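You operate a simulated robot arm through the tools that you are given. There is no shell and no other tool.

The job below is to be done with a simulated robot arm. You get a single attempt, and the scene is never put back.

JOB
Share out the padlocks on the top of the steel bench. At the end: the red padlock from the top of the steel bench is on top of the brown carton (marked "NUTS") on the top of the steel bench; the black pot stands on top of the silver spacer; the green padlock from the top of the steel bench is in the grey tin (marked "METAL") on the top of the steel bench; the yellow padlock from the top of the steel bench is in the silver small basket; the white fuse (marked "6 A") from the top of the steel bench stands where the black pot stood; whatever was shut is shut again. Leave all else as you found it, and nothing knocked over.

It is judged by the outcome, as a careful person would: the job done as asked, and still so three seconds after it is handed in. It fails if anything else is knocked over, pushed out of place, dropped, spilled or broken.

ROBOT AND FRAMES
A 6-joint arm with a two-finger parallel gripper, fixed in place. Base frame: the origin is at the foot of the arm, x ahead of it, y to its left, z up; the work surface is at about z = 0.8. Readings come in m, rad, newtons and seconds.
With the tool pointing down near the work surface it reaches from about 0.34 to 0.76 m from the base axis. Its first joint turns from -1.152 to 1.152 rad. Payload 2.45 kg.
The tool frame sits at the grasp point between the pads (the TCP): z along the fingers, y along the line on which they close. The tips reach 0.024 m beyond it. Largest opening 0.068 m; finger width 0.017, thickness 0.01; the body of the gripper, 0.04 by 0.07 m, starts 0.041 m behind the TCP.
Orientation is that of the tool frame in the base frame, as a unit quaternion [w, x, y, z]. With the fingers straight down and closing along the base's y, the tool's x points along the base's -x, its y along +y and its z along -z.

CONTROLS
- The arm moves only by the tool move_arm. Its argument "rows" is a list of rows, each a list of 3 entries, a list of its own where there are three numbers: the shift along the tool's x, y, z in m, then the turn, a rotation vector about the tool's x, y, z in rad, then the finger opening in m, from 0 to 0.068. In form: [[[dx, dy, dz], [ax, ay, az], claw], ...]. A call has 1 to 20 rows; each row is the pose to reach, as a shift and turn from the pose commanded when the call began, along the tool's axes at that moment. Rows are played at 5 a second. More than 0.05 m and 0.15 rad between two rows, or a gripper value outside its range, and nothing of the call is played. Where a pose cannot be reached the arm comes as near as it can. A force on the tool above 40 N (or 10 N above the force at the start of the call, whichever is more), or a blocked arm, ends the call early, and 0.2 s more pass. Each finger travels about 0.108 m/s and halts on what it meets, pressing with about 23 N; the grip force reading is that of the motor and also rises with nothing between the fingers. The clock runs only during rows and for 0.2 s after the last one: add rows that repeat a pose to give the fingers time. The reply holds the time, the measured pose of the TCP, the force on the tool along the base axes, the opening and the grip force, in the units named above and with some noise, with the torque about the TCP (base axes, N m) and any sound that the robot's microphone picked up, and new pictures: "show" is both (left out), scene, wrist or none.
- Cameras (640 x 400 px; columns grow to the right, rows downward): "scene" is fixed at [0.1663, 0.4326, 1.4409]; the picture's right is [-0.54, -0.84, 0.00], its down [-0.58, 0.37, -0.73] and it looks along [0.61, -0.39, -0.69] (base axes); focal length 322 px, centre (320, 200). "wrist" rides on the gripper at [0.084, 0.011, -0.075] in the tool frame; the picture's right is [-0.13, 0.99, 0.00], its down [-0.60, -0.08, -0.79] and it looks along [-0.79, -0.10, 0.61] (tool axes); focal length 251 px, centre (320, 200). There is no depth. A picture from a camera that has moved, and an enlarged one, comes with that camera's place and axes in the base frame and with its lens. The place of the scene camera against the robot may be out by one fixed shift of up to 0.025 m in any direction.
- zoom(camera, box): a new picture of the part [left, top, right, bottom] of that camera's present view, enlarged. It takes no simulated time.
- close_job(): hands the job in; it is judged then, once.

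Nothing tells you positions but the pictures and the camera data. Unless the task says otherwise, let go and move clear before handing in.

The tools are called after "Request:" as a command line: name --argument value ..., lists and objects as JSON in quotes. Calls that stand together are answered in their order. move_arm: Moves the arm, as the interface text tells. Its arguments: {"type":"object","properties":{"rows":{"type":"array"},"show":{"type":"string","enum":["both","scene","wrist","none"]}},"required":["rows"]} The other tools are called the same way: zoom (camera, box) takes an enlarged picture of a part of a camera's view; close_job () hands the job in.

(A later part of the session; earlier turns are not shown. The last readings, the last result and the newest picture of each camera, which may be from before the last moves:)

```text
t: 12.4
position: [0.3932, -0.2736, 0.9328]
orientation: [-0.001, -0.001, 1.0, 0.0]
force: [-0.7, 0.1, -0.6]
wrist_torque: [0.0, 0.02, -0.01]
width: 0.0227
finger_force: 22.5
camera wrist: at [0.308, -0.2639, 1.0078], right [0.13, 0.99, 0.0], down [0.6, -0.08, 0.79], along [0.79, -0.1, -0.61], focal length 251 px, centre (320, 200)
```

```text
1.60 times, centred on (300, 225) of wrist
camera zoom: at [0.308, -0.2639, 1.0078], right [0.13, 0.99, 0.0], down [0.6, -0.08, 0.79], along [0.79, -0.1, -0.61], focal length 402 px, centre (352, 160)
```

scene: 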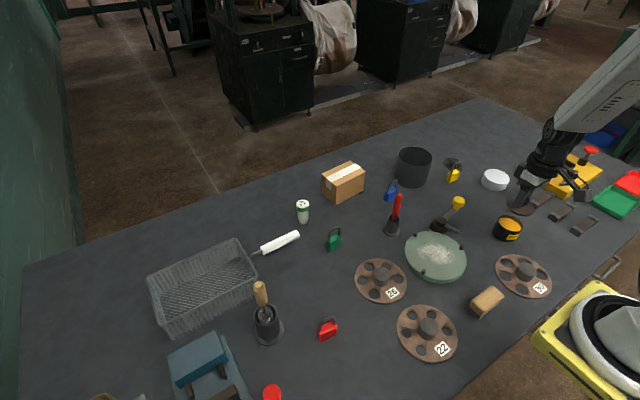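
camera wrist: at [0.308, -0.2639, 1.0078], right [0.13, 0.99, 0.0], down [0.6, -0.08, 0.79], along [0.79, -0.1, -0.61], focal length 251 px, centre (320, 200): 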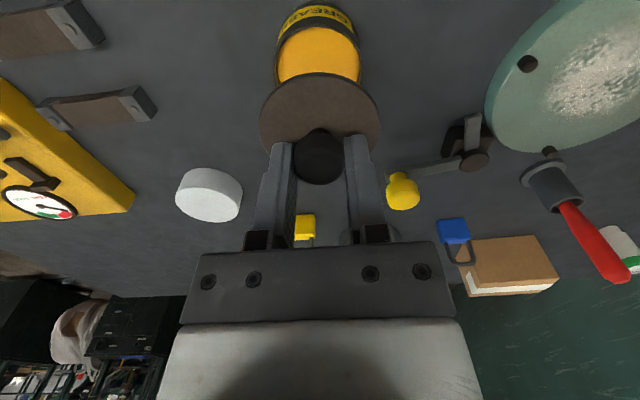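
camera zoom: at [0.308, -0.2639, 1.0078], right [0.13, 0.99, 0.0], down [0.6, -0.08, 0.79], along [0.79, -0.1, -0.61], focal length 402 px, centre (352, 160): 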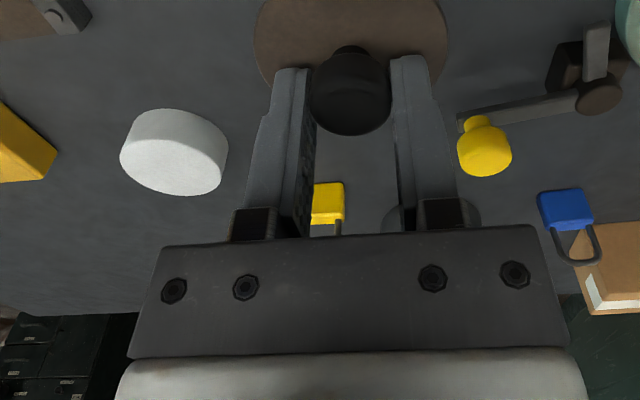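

The lid is a plain disc held level, and the open pot stands in its place. I'll set the lid down on the empty stretch of bench at about (0.47, -0.30), first moving above it.

Request:
move_arm --rows '[[[-0.035, -0.012, 0], [0, 0, 0], 0.012], [[-0.076, -0.026, 0], [0, 0, 0], 0.012], [[-0.076, -0.026, 0.03], [0, 0, 0], 0.012], [[-0.076, -0.026, 0.06], [0, 0, 0], 0.012], [[-0.076, -0.026, 0.08], [0, 0, 0], 0.012], [[-0.076, -0.026, 0.09], [0, 0, 0], 0.012], [[-0.076, -0.026, 0.09], [0, 0, 0], 0.012]]' --show "both"

Request:
zoom --camera "scene" --box '[440, 160, 540, 240]'

```text
t: 14.0
position: [0.4692, -0.3001, 0.8438]
orientation: [0.0, 0.0, 1.0, 0.001]
force: [0.1, 0.0, 0.3]
wrist_torque: [-0.03, -0.01, 0.02]
width: 0.0227
finger_force: 23.4
camera wrist: at [0.3845, -0.2896, 0.9175], right [0.13, 0.99, 0.0], down [0.6, -0.08, 0.79], along [0.79, -0.1, -0.61], focal length 251 px, centre (320, 200)
```

scene: 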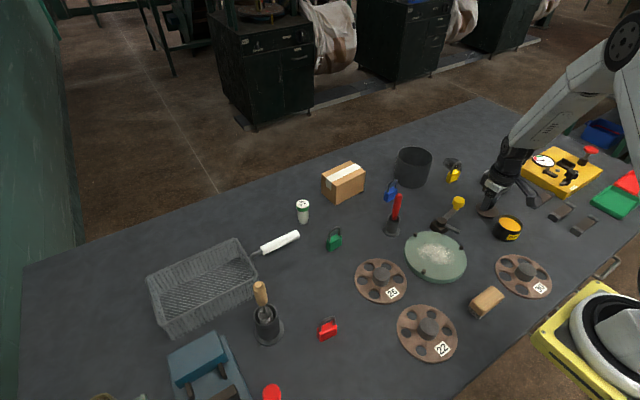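
wrist: 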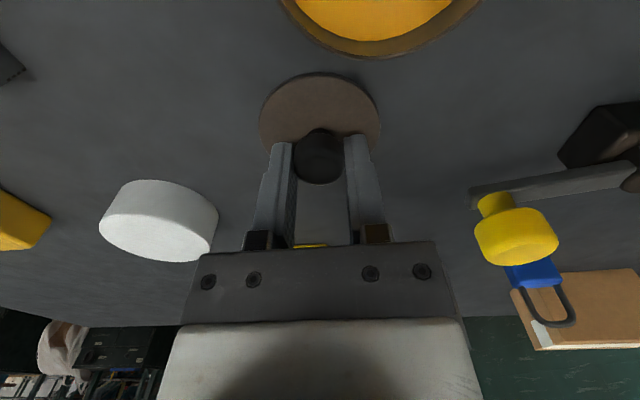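

```text
5.00 times, centred on (490, 200) of scene
camera zoom: at [0.1663, 0.4326, 1.4409], right [-0.54, -0.84, 0.0], down [-0.58, 0.37, -0.73], along [0.61, -0.39, -0.69], focal length 1609 px, centre (-530, 200)
```

zoom: 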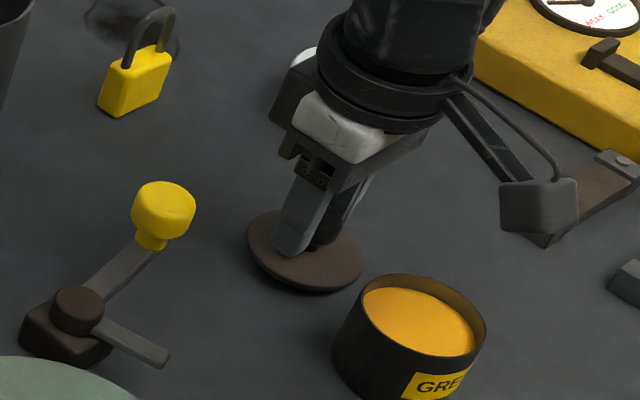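

The lid hovers a centimetre or so above the bench, clear of everything. I'll lower it in small steps until it touches.

Request:
move_arm --rows '[[[0, 0, 0.003], [0, 0, 0], 0.012], [[0, 0, 0.006], [0, 0, 0], 0.012], [[0, 0, 0.008], [0, 0, 0], 0.012], [[0, 0, 0.008], [0, 0, 0], 0.012]]' --show "none"

Request:
zoom --camera "scene" --box '[440, 160, 540, 240]'

```text
t: 15.0
position: [0.4698, -0.3007, 0.8366]
orientation: [0.002, 0.0, 1.0, 0.0]
force: [-2.7, 4.7, 25.7]
wrist_torque: [0.16, 0.11, -0.06]
width: 0.0229
finger_force: 23.2
```

```text
5.00 times, centred on (490, 200) of scene
camera zoom: at [0.1659, 0.433, 1.4408], right [-0.54, -0.84, 0.0], down [-0.58, 0.37, -0.73], along [0.61, -0.39, -0.69], focal length 1609 px, centre (-530, 200)
```

zoom: 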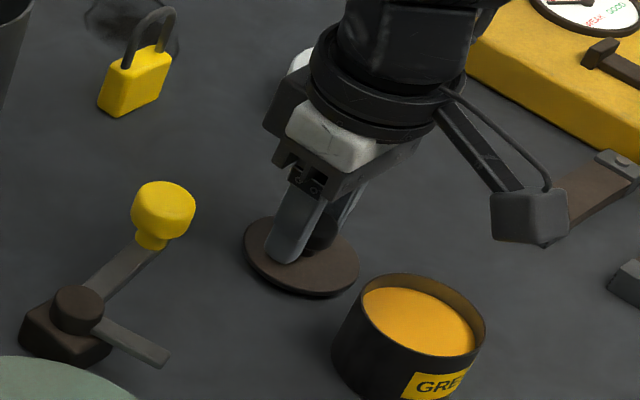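

The lid is down on the bench (25 N contact). I'll ease the pressure, let go and rise.

Request:
move_arm --rows '[[[0, 0, -0.001], [0, 0, 0], 0.012], [[0, 0, -0.001], [0, 0, 0], 0.03], [[0, 0, -0.001], [0, 0, 0], 0.045], [[0, 0, -0.02], [0, 0, 0], 0.045], [[0, 0, -0.05], [0, 0, 0], 0.045], [[0, 0, -0.09], [0, 0, 0], 0.045], [[0, 0, -0.1], [0, 0, 0], 0.045]]' --show "both"

Request:
zoom --camera "scene" --box '[440, 160, 540, 240]'

Request:
zoom --camera "wrist" --box '[100, 0, 420, 260]'

```text
t: 16.6
position: [0.4704, -0.2999, 0.9355]
orientation: [0.0, 0.0, 1.0, 0.001]
force: [-0.1, 0.2, 0.4]
wrist_torque: [-0.02, 0.0, 0.0]
width: 0.0447
finger_force: 0.0
camera wrist: at [0.3854, -0.2896, 1.0096], right [0.13, 0.99, 0.0], down [0.6, -0.08, 0.79], along [0.79, -0.1, -0.61], focal length 251 px, centre (320, 200)
```

scene: 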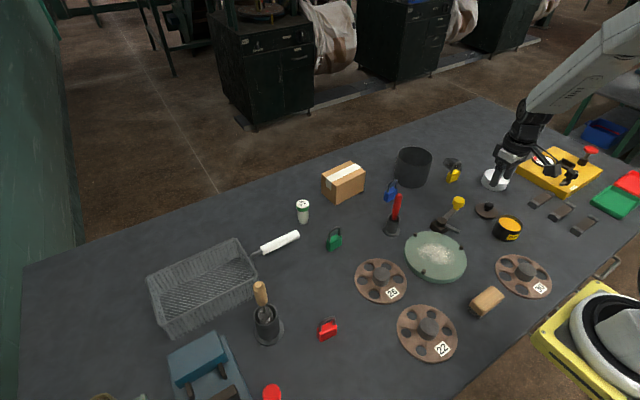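
wrist: 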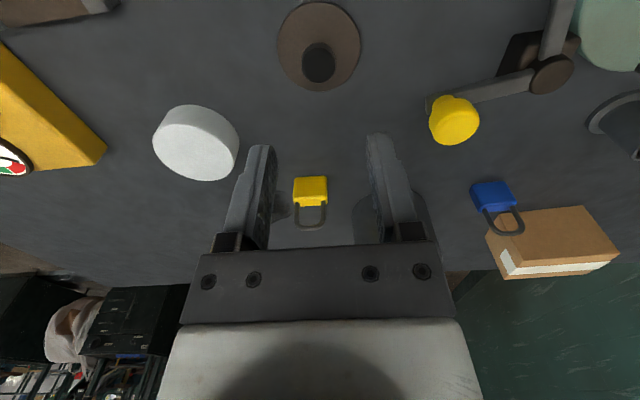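

```text
5.00 times, centred on (490, 200) of scene
camera zoom: at [0.1663, 0.4326, 1.4409], right [-0.54, -0.84, 0.0], down [-0.58, 0.37, -0.73], along [0.61, -0.39, -0.69], focal length 1609 px, centre (-530, 200)
```

zoom: 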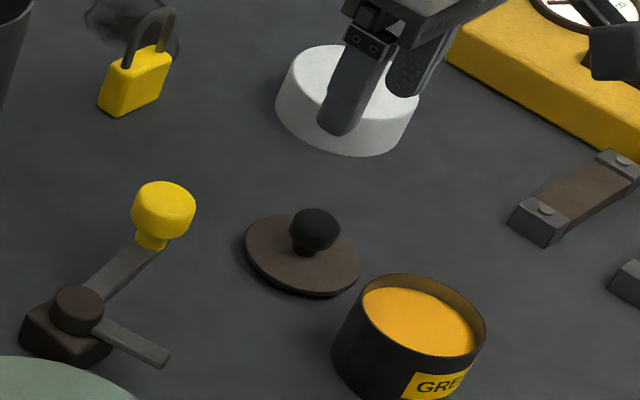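

```text
1.54 times, centred on (260, 130) of wrist
camera zoom: at [0.3854, -0.2896, 1.0096], right [0.13, 0.99, 0.0], down [0.6, -0.08, 0.79], along [0.79, -0.1, -0.61], focal length 387 px, centre (412, 308)
```

zoom: 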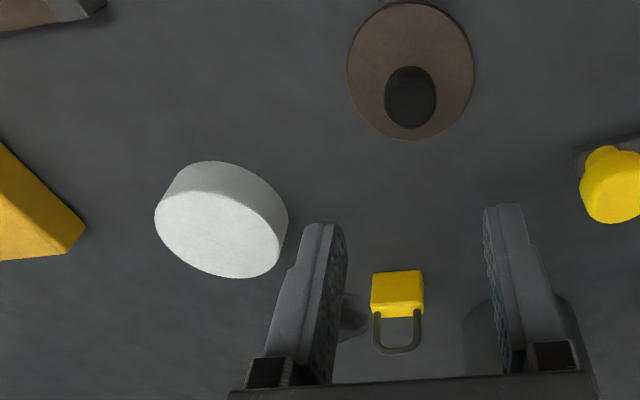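

The lid sits flat on the bench with its knob up. Now I'll measure the spacer in this view.

Request:
zoom --camera "wrist" --box '[140, 90, 260, 200]'

```text
3.64 times, centred on (200, 145) of wrist
camera zoom: at [0.3854, -0.2896, 1.0096], right [0.13, 0.99, 0.0], down [0.6, -0.08, 0.79], along [0.79, -0.1, -0.61], focal length 914 px, centre (756, 400)
```

zoom: 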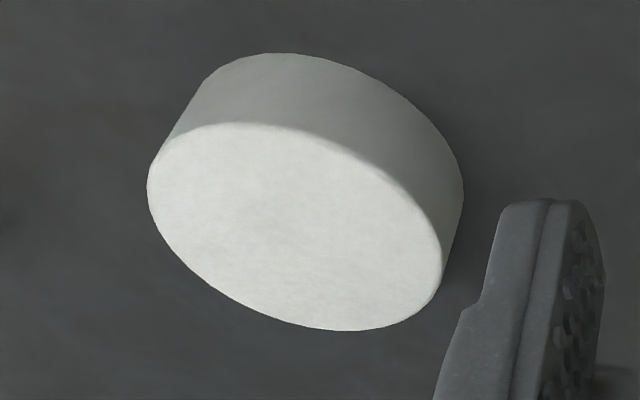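

The spacer's centre is at about (0.531, -0.429), about 0.072 m wide and 0.028 high. I'll return over the open pot with the fingers wide to grip its body.

Request:
move_arm --rows '[[[0.025, 0.009, 0], [0, 0, 0], 0.06], [[0.051, 0.018, 0], [0, 0, 0], 0.068], [[0.0765, 0.026, 0], [0, 0, 0], 0.068], [[0.0765, 0.026, 0.03], [0, 0, 0], 0.068], [[0.0765, 0.026, 0.03], [0, 0, 0], 0.068]]' --show "wrist"

Request:
zoom --camera "wrist" --box '[210, 20, 430, 180]'

```text
t: 17.8
position: [0.3941, -0.2727, 0.9044]
orientation: [0.0, 0.0, 1.0, 0.0]
force: [-0.5, 0.4, -0.4]
wrist_torque: [-0.03, 0.0, -0.01]
width: 0.0679
finger_force: 0.1
camera wrist: at [0.3092, -0.2634, 0.9786], right [0.13, 0.99, 0.0], down [0.6, -0.08, 0.79], along [0.79, -0.1, -0.61], focal length 251 px, centre (320, 200)
```

wrist: 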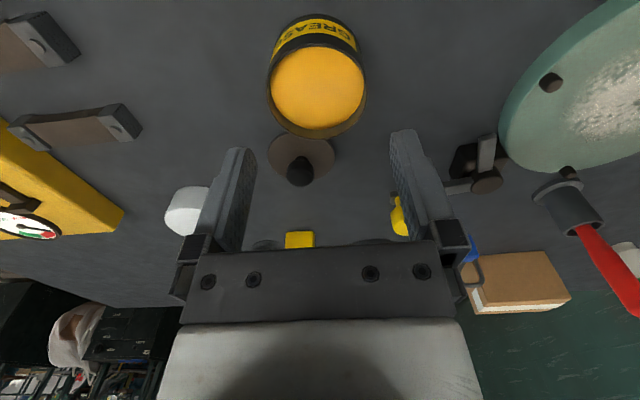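

```text
2.50 times, centred on (320, 100) of wrist
camera zoom: at [0.3092, -0.2634, 0.9786], right [0.13, 0.99, 0.0], down [0.6, -0.08, 0.79], along [0.79, -0.1, -0.61], focal length 629 px, centre (320, 450)
```

zoom: 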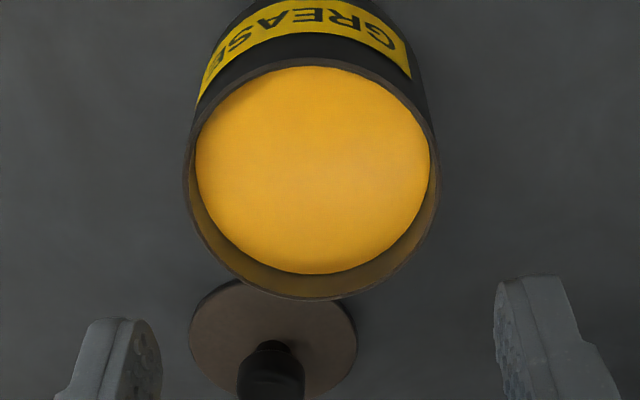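

The body is centred within a few millimetres, with about 5 mm clearance on each side. I'll lower the fingers around it and close.

Request:
move_arm --rows '[[[0.002, -0.001, 0.02], [0, 0, 0], 0.068], [[0.002, -0.001, 0.04], [0, 0, 0], 0.068], [[0.002, -0.001, 0.06], [0, 0, 0], 0.068], [[0.002, -0.001, 0.073], [0, 0, 0], 0.068], [[0.002, -0.001, 0.073], [0, 0, 0], 0.068]]' --show "wrist"

Request:
zoom --camera "scene" --box '[460, 170, 560, 250]'

```text
t: 19.0
position: [0.3918, -0.2751, 0.8328]
orientation: [-0.001, -0.001, 1.0, 0.0]
force: [0.9, 0.9, -0.4]
wrist_torque: [0.0, 0.01, -0.01]
width: 0.0682
finger_force: 0.0
camera wrist: at [0.3062, -0.2649, 0.9056], right [0.13, 0.99, 0.0], down [0.6, -0.08, 0.79], along [0.79, -0.1, -0.61], focal length 251 px, centre (320, 200)
```

wrist: 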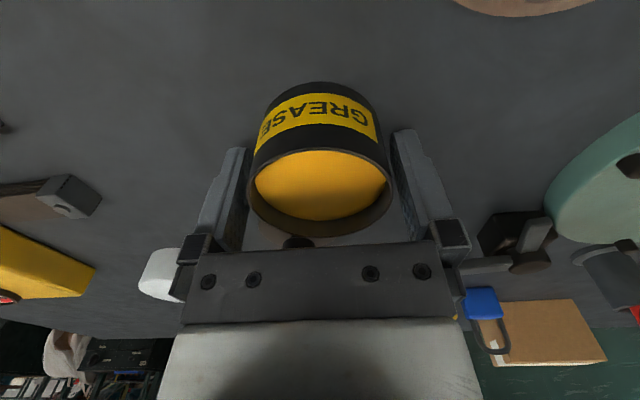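

```text
5.00 times, centred on (510, 210) of scene
camera zoom: at [0.1663, 0.4326, 1.4409], right [-0.54, -0.84, 0.0], down [-0.58, 0.37, -0.73], along [0.61, -0.39, -0.69], focal length 1609 px, centre (-630, 150)
```

zoom: 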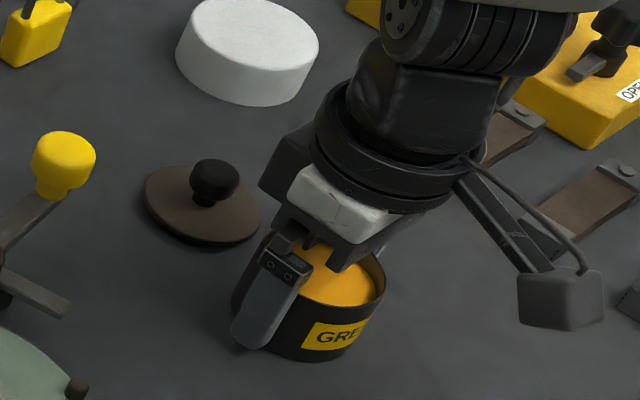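

The fingers surround the body. Closing on it now and lifting slightly.

Request:
move_arm --rows '[[[0, 0, 0], [0, 0, 0], 0.06], [[0, 0, 0], [0, 0, 0], 0.05], [[0, 0, 0], [0, 0, 0], 0.045], [[0, 0, 0], [0, 0, 0], 0.045], [[0, 0, -0.01], [0, 0, 0], 0.045], [[0, 0, -0.03], [0, 0, 0], 0.045], [[0, 0, -0.03], [0, 0, 0], 0.045]]' --show "wrist"

Request:
zoom --camera "scene" --box '[460, 170, 560, 250]'

```text
t: 20.6
position: [0.3895, -0.2758, 0.8625]
orientation: [0.0, 0.0, 1.0, 0.001]
force: [0.5, -0.2, -2.8]
wrist_torque: [0.02, -0.02, 0.0]
width: 0.0598
finger_force: 23.0
camera wrist: at [0.3062, -0.2653, 0.9365], right [0.13, 0.99, 0.0], down [0.6, -0.08, 0.79], along [0.79, -0.1, -0.61], focal length 251 px, centre (320, 200)
```

wrist: 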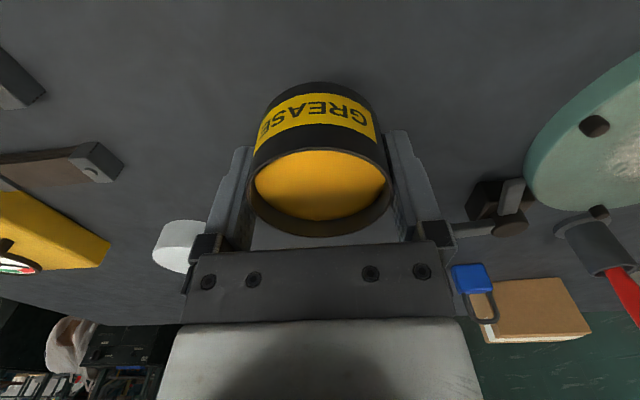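

```text
5.00 times, centred on (510, 210) of scene
camera zoom: at [0.1664, 0.4326, 1.4409], right [-0.54, -0.84, 0.0], down [-0.58, 0.37, -0.73], along [0.61, -0.39, -0.69], focal length 1609 px, centre (-630, 150)
```

zoom: 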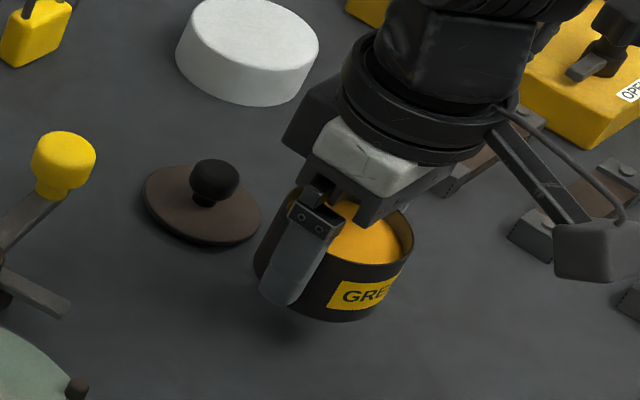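

The pot body is held (2.8 N weight) and upright. I'll raise it and carry it over the spacer, then check alignment.

Request:
move_arm --rows '[[[0, 0, -0.04], [0, 0, 0], 0.045], [[0, 0, -0.08], [0, 0, 0], 0.045], [[-0.028, -0.031, -0.08], [0, 0, 0], 0.045], [[-0.056, -0.062, -0.08], [0, 0, 0], 0.045], [[-0.084, -0.093, -0.08], [0, 0, 0], 0.045], [[-0.112, -0.124, -0.08], [0, 0, 0], 0.045], [[-0.139, -0.153, -0.08], [0, 0, 0], 0.045], [[-0.139, -0.153, -0.06], [0, 0, 0], 0.045], [[-0.139, -0.153, -0.06], [0, 0, 0], 0.045]]' --show "both"

Request:
zoom --camera "scene" --box '[450, 130, 550, 210]'

Request:
zoom --camera "wrist" --box '[210, 0, 430, 180]'

```text
t: 22.6
position: [0.5289, -0.429, 0.9229]
orientation: [0.0, 0.0, 1.0, -0.001]
force: [-0.2, 0.3, -3.3]
wrist_torque: [0.0, 0.0, -0.04]
width: 0.0596
finger_force: 23.4
camera wrist: at [0.444, -0.4193, 0.9969], right [0.13, 0.99, 0.0], down [0.6, -0.08, 0.79], along [0.79, -0.1, -0.61], focal length 251 px, centre (320, 200)
```

scene: 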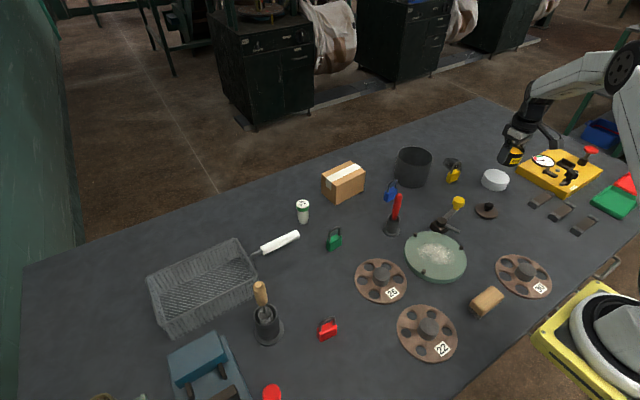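
wrist: 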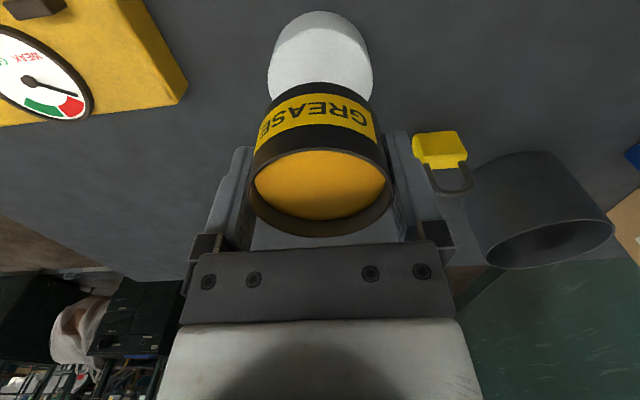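

```text
5.00 times, centred on (500, 170) of scene
camera zoom: at [0.1664, 0.4326, 1.4409], right [-0.54, -0.84, 0.0], down [-0.58, 0.37, -0.73], along [0.61, -0.39, -0.69], focal length 1609 px, centre (-580, 350)
```

zoom: 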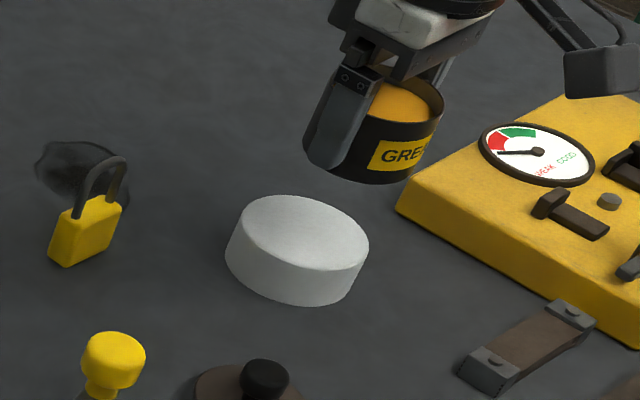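

```text
2.22 times, centred on (320, 90) of wrist
camera zoom: at [0.444, -0.4193, 0.9969], right [0.13, 0.99, 0.0], down [0.6, -0.08, 0.79], along [0.79, -0.1, -0.61], focal length 559 px, centre (320, 444)
```

zoom: 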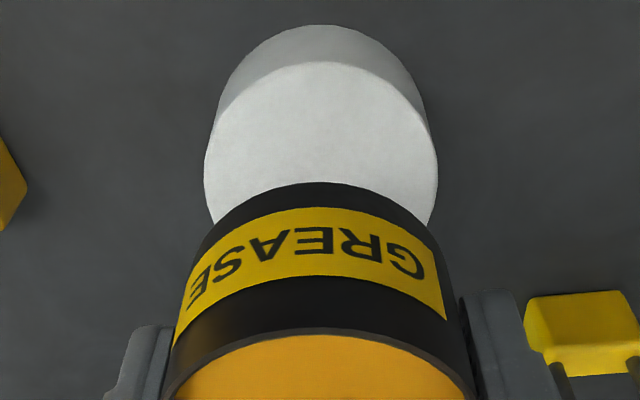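

The pot is centred in y over the spacer and needs about 4 mm further forward. I'll correct and lower in steps.

Request:
move_arm --rows '[[[-0.004, 0, 0.015], [0, 0, 0], 0.045], [[-0.004, 0, 0.03], [0, 0, 0], 0.045], [[-0.004, 0, 0.045], [0, 0, 0], 0.045], [[-0.004, 0, 0.053], [0, 0, 0], 0.045], [[-0.004, 0, 0.053], [0, 0, 0], 0.045]]' --show "wrist"

Request:
zoom --camera "scene" --box '[450, 130, 550, 210]'

```text
t: 23.8
position: [0.5348, -0.4285, 0.8697]
orientation: [0.0, 0.0, 1.0, 0.0]
force: [1.3, 0.0, -3.2]
wrist_torque: [-0.02, 0.02, -0.02]
width: 0.0598
finger_force: 22.9
camera wrist: at [0.4497, -0.4179, 0.9435], right [0.13, 0.99, 0.0], down [0.6, -0.08, 0.79], along [0.79, -0.1, -0.61], focal length 251 px, centre (320, 200)
```

wrist: 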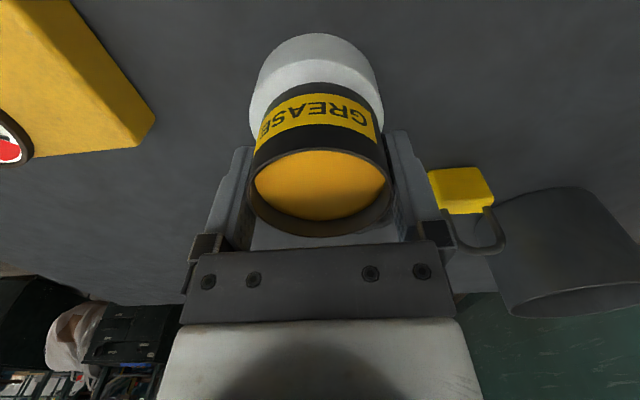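

```text
5.00 times, centred on (500, 170) of scene
camera zoom: at [0.1664, 0.4326, 1.4409], right [-0.54, -0.84, 0.0], down [-0.58, 0.37, -0.73], along [0.61, -0.39, -0.69], focal length 1609 px, centre (-580, 350)
```

zoom: 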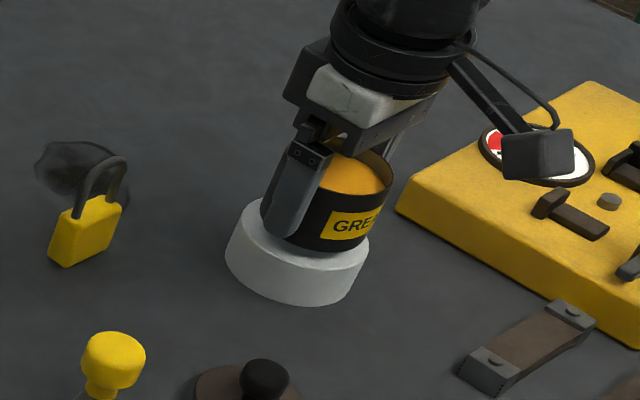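

It looks well centred on the spacer. Lowering in fine steps until contact.

Request:
move_arm --rows '[[[0, 0, 0.003], [0, 0, 0], 0.045], [[0, 0, 0.006], [0, 0, 0], 0.045], [[0, 0, 0.008], [0, 0, 0], 0.045], [[0, 0, 0.008], [0, 0, 0], 0.045]]' --show "wrist"

Request:
zoom --camera "scene" --box '[450, 130, 550, 210]'

```text
t: 24.8
position: [0.535, -0.4288, 0.862]
orientation: [0.0, 0.0, 1.0, 0.0]
force: [-0.1, 0.6, -2.6]
wrist_torque: [-0.02, 0.0, 0.02]
width: 0.0598
finger_force: 23.2
camera wrist: at [0.45, -0.4186, 0.9358], right [0.13, 0.99, 0.0], down [0.6, -0.08, 0.79], along [0.79, -0.1, -0.61], focal length 251 px, centre (320, 200)
```

wrist: 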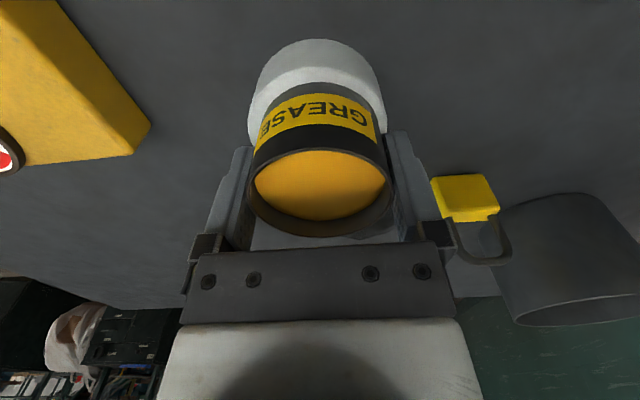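

```text
5.00 times, centred on (500, 170) of scene
camera zoom: at [0.1664, 0.4326, 1.4409], right [-0.54, -0.84, 0.0], down [-0.58, 0.37, -0.73], along [0.61, -0.39, -0.69], focal length 1609 px, centre (-580, 350)
```

zoom: 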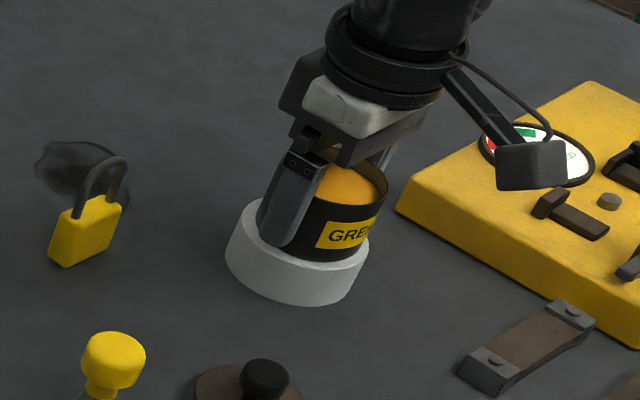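

No contact yet (still just the pot's weight). I'll keep lowering gently.

Request:
move_arm --rows '[[[0.001, 0, 0.0015], [0, 0, 0], 0.045], [[0.001, 0, 0.003], [0, 0, 0], 0.045], [[0.001, 0, 0.003], [0, 0, 0], 0.045]]' --show "none"

```text
t: 25.6
position: [0.5341, -0.4296, 0.8621]
orientation: [0.002, 0.0, 1.0, -0.002]
force: [2.7, 3.9, 18.7]
wrist_torque: [0.43, 0.15, -0.06]
width: 0.0597
finger_force: 23.0
```

Contact made (18.7 N). I'll ease off, release and rise straight up.

Request:
move_arm --rows '[[[0, 0, -0.001], [0, 0, 0], 0.045], [[0, 0, -0.001], [0, 0, 0], 0.06], [[0, 0, -0.001], [0, 0, 0], 0.068], [[0, 0, -0.001], [0, 0, 0], 0.068], [[0, 0, -0.02], [0, 0, 0], 0.068], [[0, 0, -0.05], [0, 0, 0], 0.068], [[0, 0, -0.08], [0, 0, 0], 0.068], [[0, 0, -0.08], [0, 0, 0], 0.068]]' --show "both"

Request:
zoom --camera "scene" --box '[450, 130, 550, 210]'

Request:
zoom --camera "wrist" --box '[210, 0, 430, 180]'

```text
t: 27.4
position: [0.5311, -0.4272, 0.9371]
orientation: [0.0, 0.0, 1.0, -0.001]
force: [0.1, 0.3, -0.5]
wrist_torque: [0.04, -0.03, 0.03]
width: 0.0679
finger_force: 0.1
camera wrist: at [0.4471, -0.4169, 1.0121], right [0.13, 0.99, 0.0], down [0.6, -0.08, 0.79], along [0.79, -0.1, -0.61], focal length 251 px, centre (320, 200)
```

scene: 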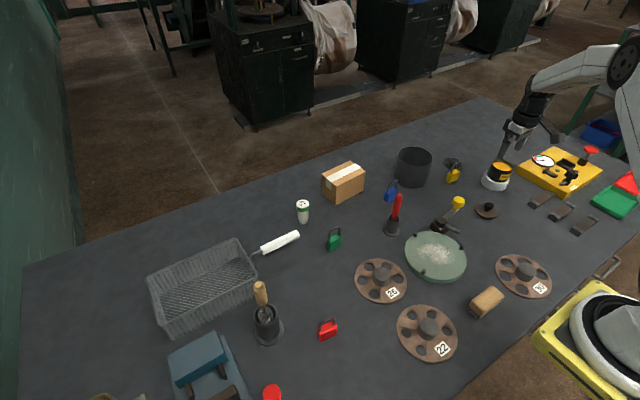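
wrist: 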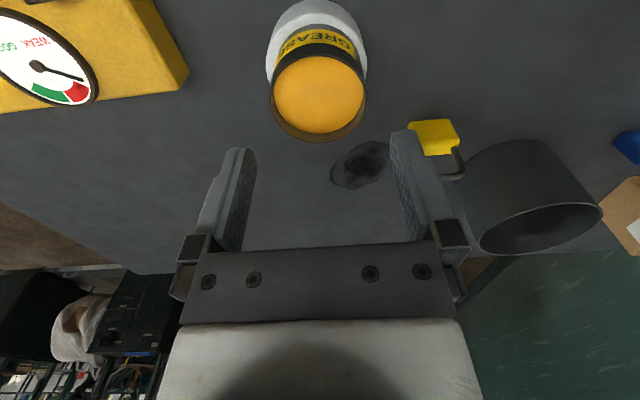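

```text
5.00 times, centred on (500, 170) of scene
camera zoom: at [0.1663, 0.4326, 1.4409], right [-0.54, -0.84, 0.0], down [-0.58, 0.37, -0.73], along [0.61, -0.39, -0.69], focal length 1609 px, centre (-580, 350)
```

zoom: 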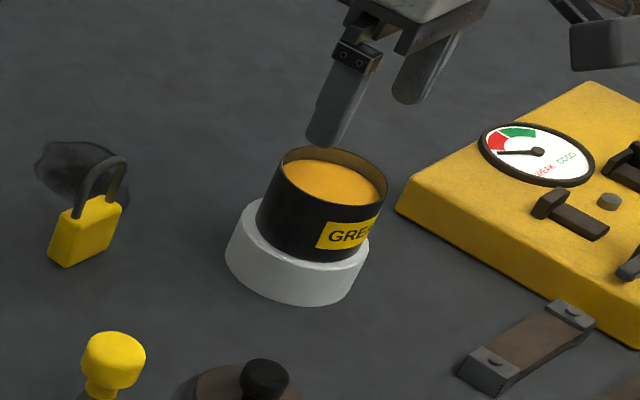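

```text
2.22 times, centred on (320, 90) of wrist
camera zoom: at [0.4471, -0.4169, 1.0121], right [0.13, 0.99, 0.0], down [0.6, -0.08, 0.79], along [0.79, -0.1, -0.61], focal length 559 px, centre (320, 444)
```

zoom: 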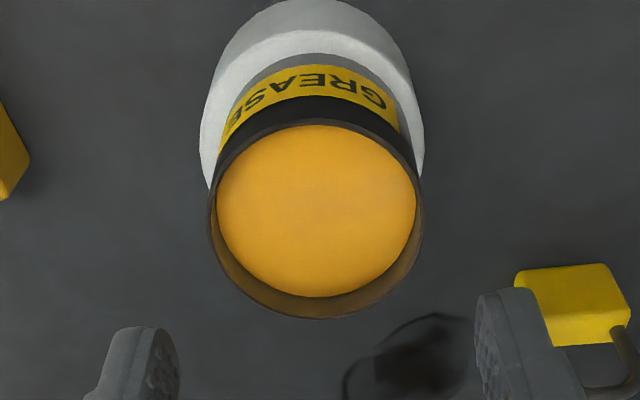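

The pot stands squarely on the spacer. Next I go back to the lid at commanded (0.4695, -0.301) and take it by the knob again.

Request:
move_arm --rows '[[[0.016, 0.032, 0], [0, 0, 0], 0.06], [[0.032, 0.064, 0], [0, 0, 0], 0.05], [[0.048, 0.096, 0], [0, 0, 0], 0.045], [[0.0635, 0.128, 0], [0, 0, 0], 0.045], [[0.0635, 0.128, 0.03], [0, 0, 0], 0.045], [[0.0635, 0.128, 0.05], [0, 0, 0], 0.045], [[0.0635, 0.128, 0.05], [0, 0, 0], 0.045]]' --show "wrist"

Request:
zoom --camera "wrist" --box '[210, 20, 430, 200]'

```text
t: 29.0
position: [0.4683, -0.2994, 0.8875]
orientation: [0.001, 0.0, 1.0, -0.001]
force: [-0.1, -0.8, 0.9]
wrist_torque: [-0.02, 0.0, -0.02]
width: 0.0449
finger_force: 0.1
camera wrist: at [0.3843, -0.2885, 0.9622], right [0.13, 0.99, 0.0], down [0.6, -0.08, 0.79], along [0.79, -0.1, -0.61], focal length 251 px, centre (320, 200)
```

wrist: 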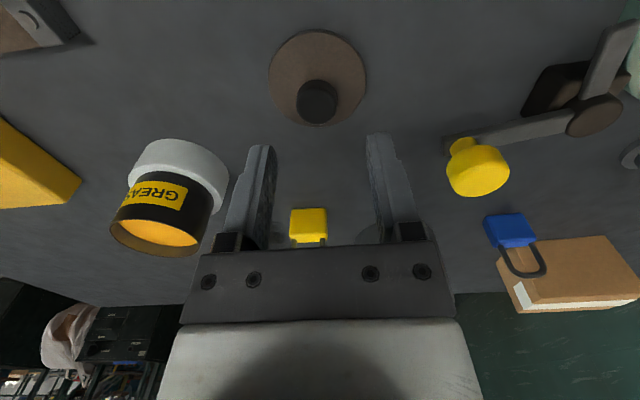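

```text
2.22 times, centred on (320, 110) of wrist
camera zoom: at [0.3843, -0.2885, 0.9622], right [0.13, 0.99, 0.0], down [0.6, -0.08, 0.79], along [0.79, -0.1, -0.61], focal length 559 px, centre (320, 400)
```

zoom: 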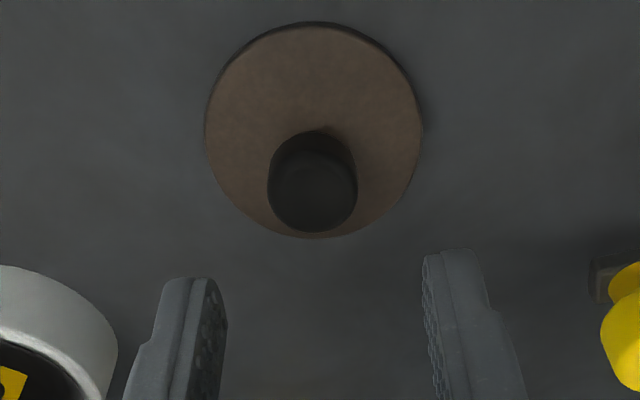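

The knob is between the fingers. Lowering and gripping it.

Request:
move_arm --rows '[[[0, -0.0005, 0.02], [0, 0, 0], 0.045], [[0, -0.0005, 0.04], [0, 0, 0], 0.045], [[0, -0.0005, 0.051], [0, 0, 0], 0.045], [[0, -0.0005, 0.051], [0, 0, 0], 0.035], [[0, -0.0005, 0.051], [0, 0, 0], 0.025], [[0, -0.0005, 0.051], [0, 0, 0], 0.012], [[0, -0.0005, 0.051], [0, 0, 0], 0.012]]' --show "none"

```text
t: 30.6
position: [0.4684, -0.3005, 0.8366]
orientation: [-0.001, 0.0, 1.0, 0.0]
force: [0.1, 0.2, 0.5]
wrist_torque: [0.03, 0.0, -0.01]
width: 0.0227
finger_force: 23.1
```

The knob is held. I'll lift the lid and carry it over the pot.

Request:
move_arm --rows '[[[0, 0, -0.03], [0, 0, 0], 0.012], [[0, 0, -0.07], [0, 0, 0], 0.012], [[0, 0, -0.11], [0, 0, 0], 0.012], [[-0.0165, -0.032, -0.11], [0, 0, 0], 0.012], [[-0.033, -0.064, -0.11], [0, 0, 0], 0.012], [[-0.0495, -0.096, -0.11], [0, 0, 0], 0.012], [[-0.066, -0.127, -0.11], [0, 0, 0], 0.012], [[-0.066, -0.127, -0.1], [0, 0, 0], 0.012], [[-0.066, -0.127, -0.1], [0, 0, 0], 0.012]]' --show "both"

Request:
zoom --camera "scene" --box '[450, 130, 550, 210]'

Request:
zoom --camera "wrist" --box '[210, 0, 430, 180]'

```text
t: 32.6
position: [0.5349, -0.4297, 0.9358]
orientation: [0.0, 0.0, 1.0, 0.0]
force: [0.4, 0.0, -0.8]
wrist_torque: [-0.01, 0.0, 0.0]
width: 0.0227
finger_force: 23.3
camera wrist: at [0.4505, -0.4184, 1.0098], right [0.13, 0.99, 0.0], down [0.6, -0.08, 0.79], along [0.79, -0.1, -0.61], focal length 251 px, centre (320, 200)
```

scene: 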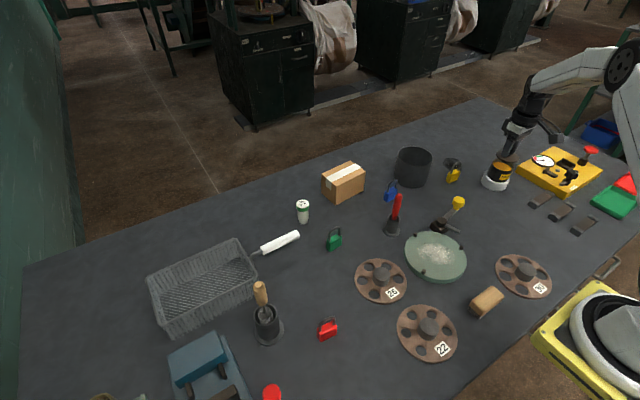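
wrist: 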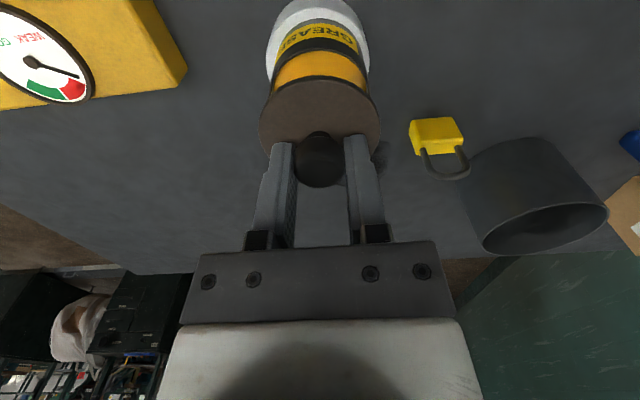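

```text
5.00 times, centred on (500, 170) of scene
camera zoom: at [0.1663, 0.4326, 1.4409], right [-0.54, -0.84, 0.0], down [-0.58, 0.37, -0.73], along [0.61, -0.39, -0.69], focal length 1609 px, centre (-580, 350)
```

zoom: 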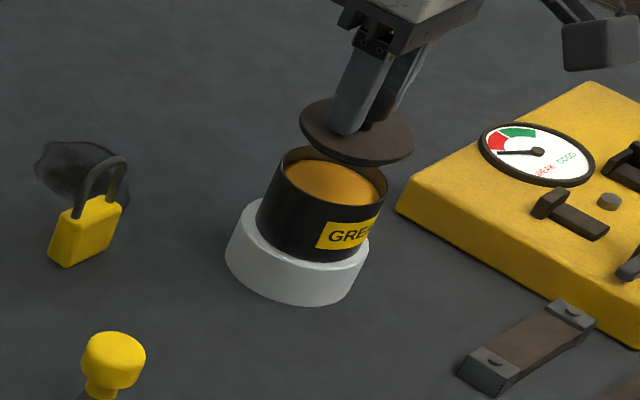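

```text
2.22 times, centred on (320, 90) of wrist
camera zoom: at [0.4505, -0.4184, 1.0098], right [0.13, 0.99, 0.0], down [0.6, -0.08, 0.79], along [0.79, -0.1, -0.61], focal length 559 px, centre (320, 444)
```

zoom: 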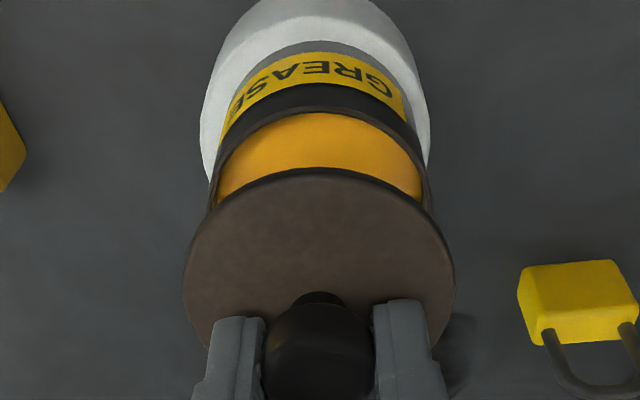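

The lid is above the pot. I'll enlarge this view to check the fore-aft alignment before seating it.

Request:
zoom --camera "wrist" --box '[270, 20, 370, 100]'

Request:
zoom --camera "scene" --box '[475, 145, 525, 185]'

```text
5.00 times, centred on (320, 60) of wrist
camera zoom: at [0.4505, -0.4184, 1.0098], right [0.13, 0.99, 0.0], down [0.6, -0.08, 0.79], along [0.79, -0.1, -0.61], focal length 1257 px, centre (320, 900)
```

zoom: 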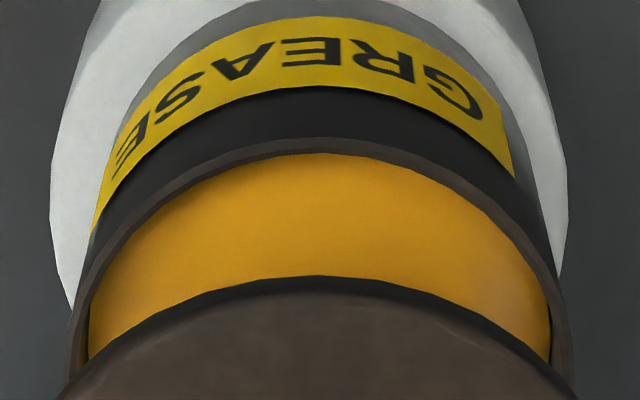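

```text
10.00 times, centred on (500, 165) of scene
camera zoom: at [0.1663, 0.4326, 1.4409], right [-0.54, -0.84, 0.0], down [-0.58, 0.37, -0.73], along [0.61, -0.39, -0.69], focal length 3217 px, centre (-1480, 550)
```

zoom: 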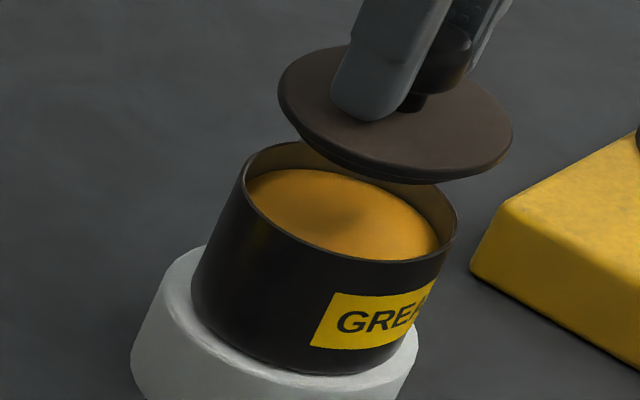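

The pot sits about 3 mm ahead of the lid's centre, so I'll correct that and lower the lid to just above the rim.

Request:
move_arm --rows '[[[-0.003, 0, 0.01], [0, 0, 0], 0.012], [[-0.003, 0, 0.02], [0, 0, 0], 0.012], [[-0.003, 0, 0.027], [0, 0, 0], 0.012], [[-0.003, 0, 0.027], [0, 0, 0], 0.012]]' --show "wrist"

Request:
zoom --camera "scene" --box '[475, 145, 525, 185]'

Request:
zoom --camera "wrist" --box '[250, 20, 390, 132]'

```text
t: 33.6
position: [0.5379, -0.4286, 0.9111]
orientation: [0.001, -0.001, 1.0, -0.001]
force: [-3.1, 2.3, 12.4]
wrist_torque: [0.23, -0.09, 0.04]
width: 0.0228
finger_force: 22.6
camera wrist: at [0.454, -0.4178, 0.9852], right [0.13, 0.99, 0.0], down [0.6, -0.08, 0.79], along [0.79, -0.1, -0.61], focal length 251 px, centre (320, 200)
```

wrist: 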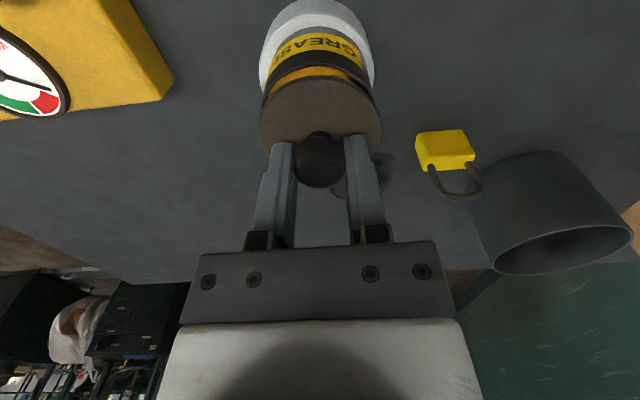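

```text
10.00 times, centred on (500, 165) of scene
camera zoom: at [0.166, 0.4329, 1.4408], right [-0.54, -0.84, 0.0], down [-0.58, 0.37, -0.73], along [0.61, -0.39, -0.69], focal length 3217 px, centre (-1480, 550)
```

zoom: 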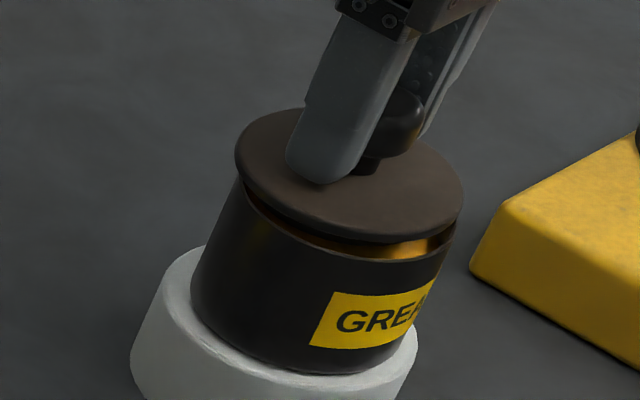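

```text
3.57 times, centred on (320, 76) of wrist
camera zoom: at [0.454, -0.4178, 0.9852], right [0.13, 0.99, 0.0], down [0.6, -0.08, 0.79], along [0.79, -0.1, -0.61], focal length 898 px, centre (320, 643)
```

zoom: 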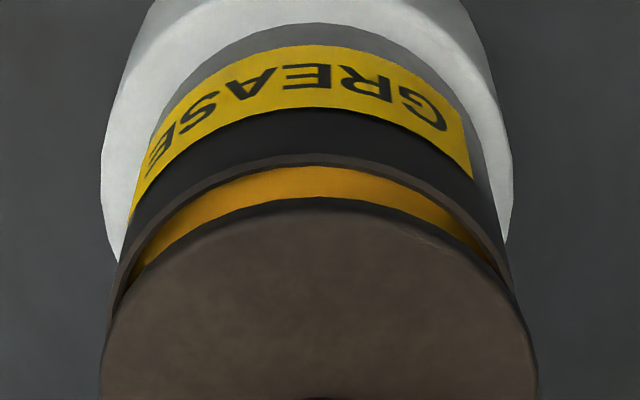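

The lid's plug is touching the far rim (12 N), about 2 mm too far forward. I'll lift 3 mm, shift back 2 mm and lower again.

Request:
move_arm --rows '[[[0, 0, -0.004], [0, 0, 0], 0.012], [[0.002, -0.0006, -0.004], [0, 0, 0], 0.012], [[0.002, -0.0006, -0.004], [0, 0, 0], 0.012], [[0.002, -0.0006, -0.001], [0, 0, 0], 0.012], [[0.002, -0.0006, 0.001], [0, 0, 0], 0.012], [[0.002, -0.0006, 0.001], [0, 0, 0], 0.012]]' --show "wrist"

Request:
zoom --camera "scene" --box '[475, 145, 525, 185]'

Request:
zoom --camera "wrist" --box '[250, 20, 390, 132]'

```text
t: 35.0
position: [0.5359, -0.4278, 0.9094]
orientation: [0.0, 0.001, 1.0, 0.0]
force: [-0.2, 0.9, -1.1]
wrist_torque: [0.01, 0.01, 0.01]
width: 0.0226
finger_force: 22.6
camera wrist: at [0.4518, -0.4183, 0.9834], right [0.13, 0.99, 0.0], down [0.6, -0.08, 0.79], along [0.79, -0.1, -0.61], focal length 251 px, centre (320, 200)
```

wrist: 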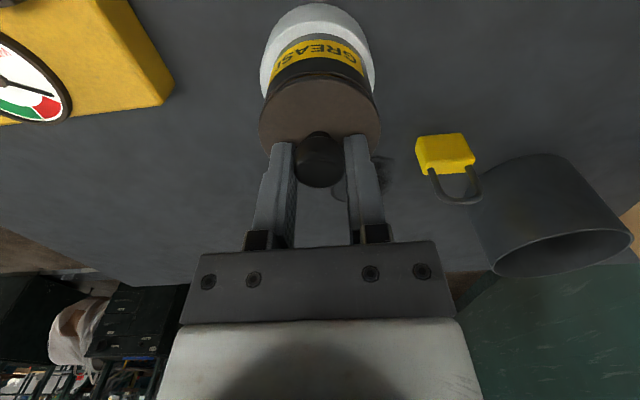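

```text
10.00 times, centred on (500, 165) of scene
camera zoom: at [0.1663, 0.4326, 1.4409], right [-0.54, -0.84, 0.0], down [-0.58, 0.37, -0.73], along [0.61, -0.39, -0.69], focal length 3217 px, centre (-1480, 550)
```

zoom: 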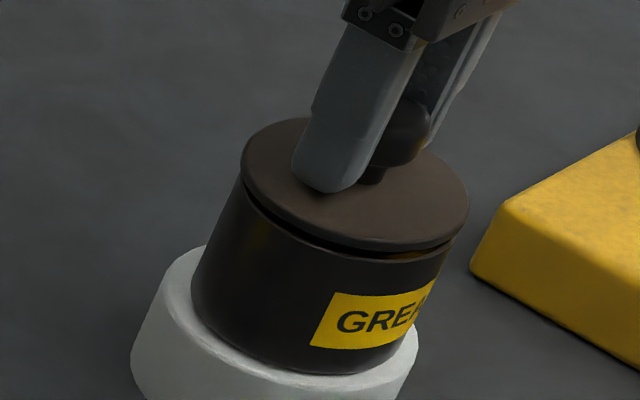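

```text
3.57 times, centred on (320, 76) of wrist
camera zoom: at [0.4518, -0.4183, 0.9834], right [0.13, 0.99, 0.0], down [0.6, -0.08, 0.79], along [0.79, -0.1, -0.61], focal length 898 px, centre (320, 643)
```

zoom: 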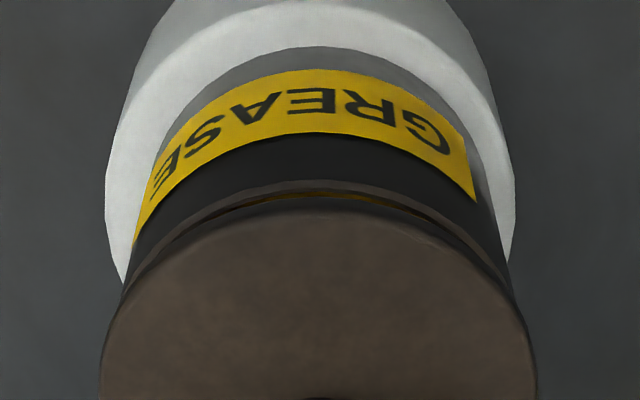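

No contact now, and the lid looks concentric with the rim. I'll lower it until it seats.

Request:
move_arm --rows '[[[0, 0, 0.0015], [0, 0, 0], 0.012], [[0, 0, 0.003], [0, 0, 0], 0.012], [[0, 0, 0.0045], [0, 0, 0], 0.012], [[0, 0, 0.0045], [0, 0, 0], 0.012]]' --show "none"

Request:
zoom --camera "scene" --box '[475, 145, 525, 185]'

```text
t: 36.0
position: [0.537, -0.4277, 0.9033]
orientation: [0.0, 0.001, 1.0, -0.001]
force: [-0.5, -0.6, 0.0]
wrist_torque: [-0.01, 0.01, -0.04]
width: 0.0226
finger_force: 22.9
```

```text
10.00 times, centred on (500, 165) of scene
camera zoom: at [0.1663, 0.4326, 1.4409], right [-0.54, -0.84, 0.0], down [-0.58, 0.37, -0.73], along [0.61, -0.39, -0.69], focal length 3217 px, centre (-1480, 550)
```

zoom: 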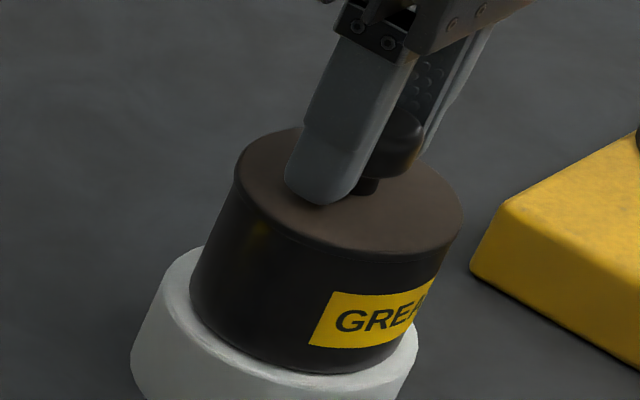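

The lid looks almost flush. I'll press a little further to seat it.

Request:
move_arm --rows '[[[0, 0, 0.001], [0, 0, 0], 0.012], [[0, 0, 0.002], [0, 0, 0], 0.012], [[0, 0, 0.002], [0, 0, 0], 0.012]]' --show "none"

```text
t: 36.8
position: [0.5366, -0.4275, 0.9049]
orientation: [0.002, -0.001, 1.0, -0.001]
force: [-7.5, 3.7, 22.6]
wrist_torque: [0.19, 0.36, -0.05]
width: 0.023
finger_force: 22.9
```

22.6 N but no snap yet. A touch more pressure, as before it snapped near 26 N.

Request:
move_arm --rows '[[[0, 0, 0.0006], [0, 0, 0], 0.012], [[0, 0, 0.001], [0, 0, 0], 0.012], [[0, 0, 0.001], [0, 0, 0], 0.012]]' --show "none"

Request:
zoom --camera "scene" --box '[475, 145, 525, 185]'

```text
t: 37.6
position: [0.5377, -0.4278, 0.9035]
orientation: [0.002, 0.0, 1.0, -0.001]
force: [1.1, 1.1, 23.9]
wrist_torque: [0.15, -0.24, -0.02]
width: 0.0226
finger_force: 22.8
```

```text
10.00 times, centred on (500, 165) of scene
camera zoom: at [0.1659, 0.433, 1.4408], right [-0.54, -0.84, 0.0], down [-0.58, 0.37, -0.73], along [0.61, -0.39, -0.69], focal length 3217 px, centre (-1480, 550)
```

zoom: 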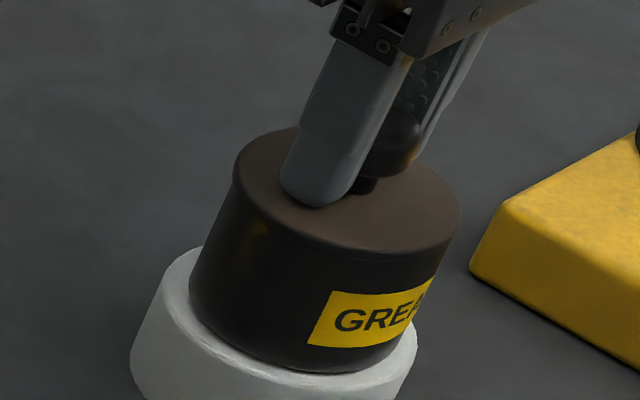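

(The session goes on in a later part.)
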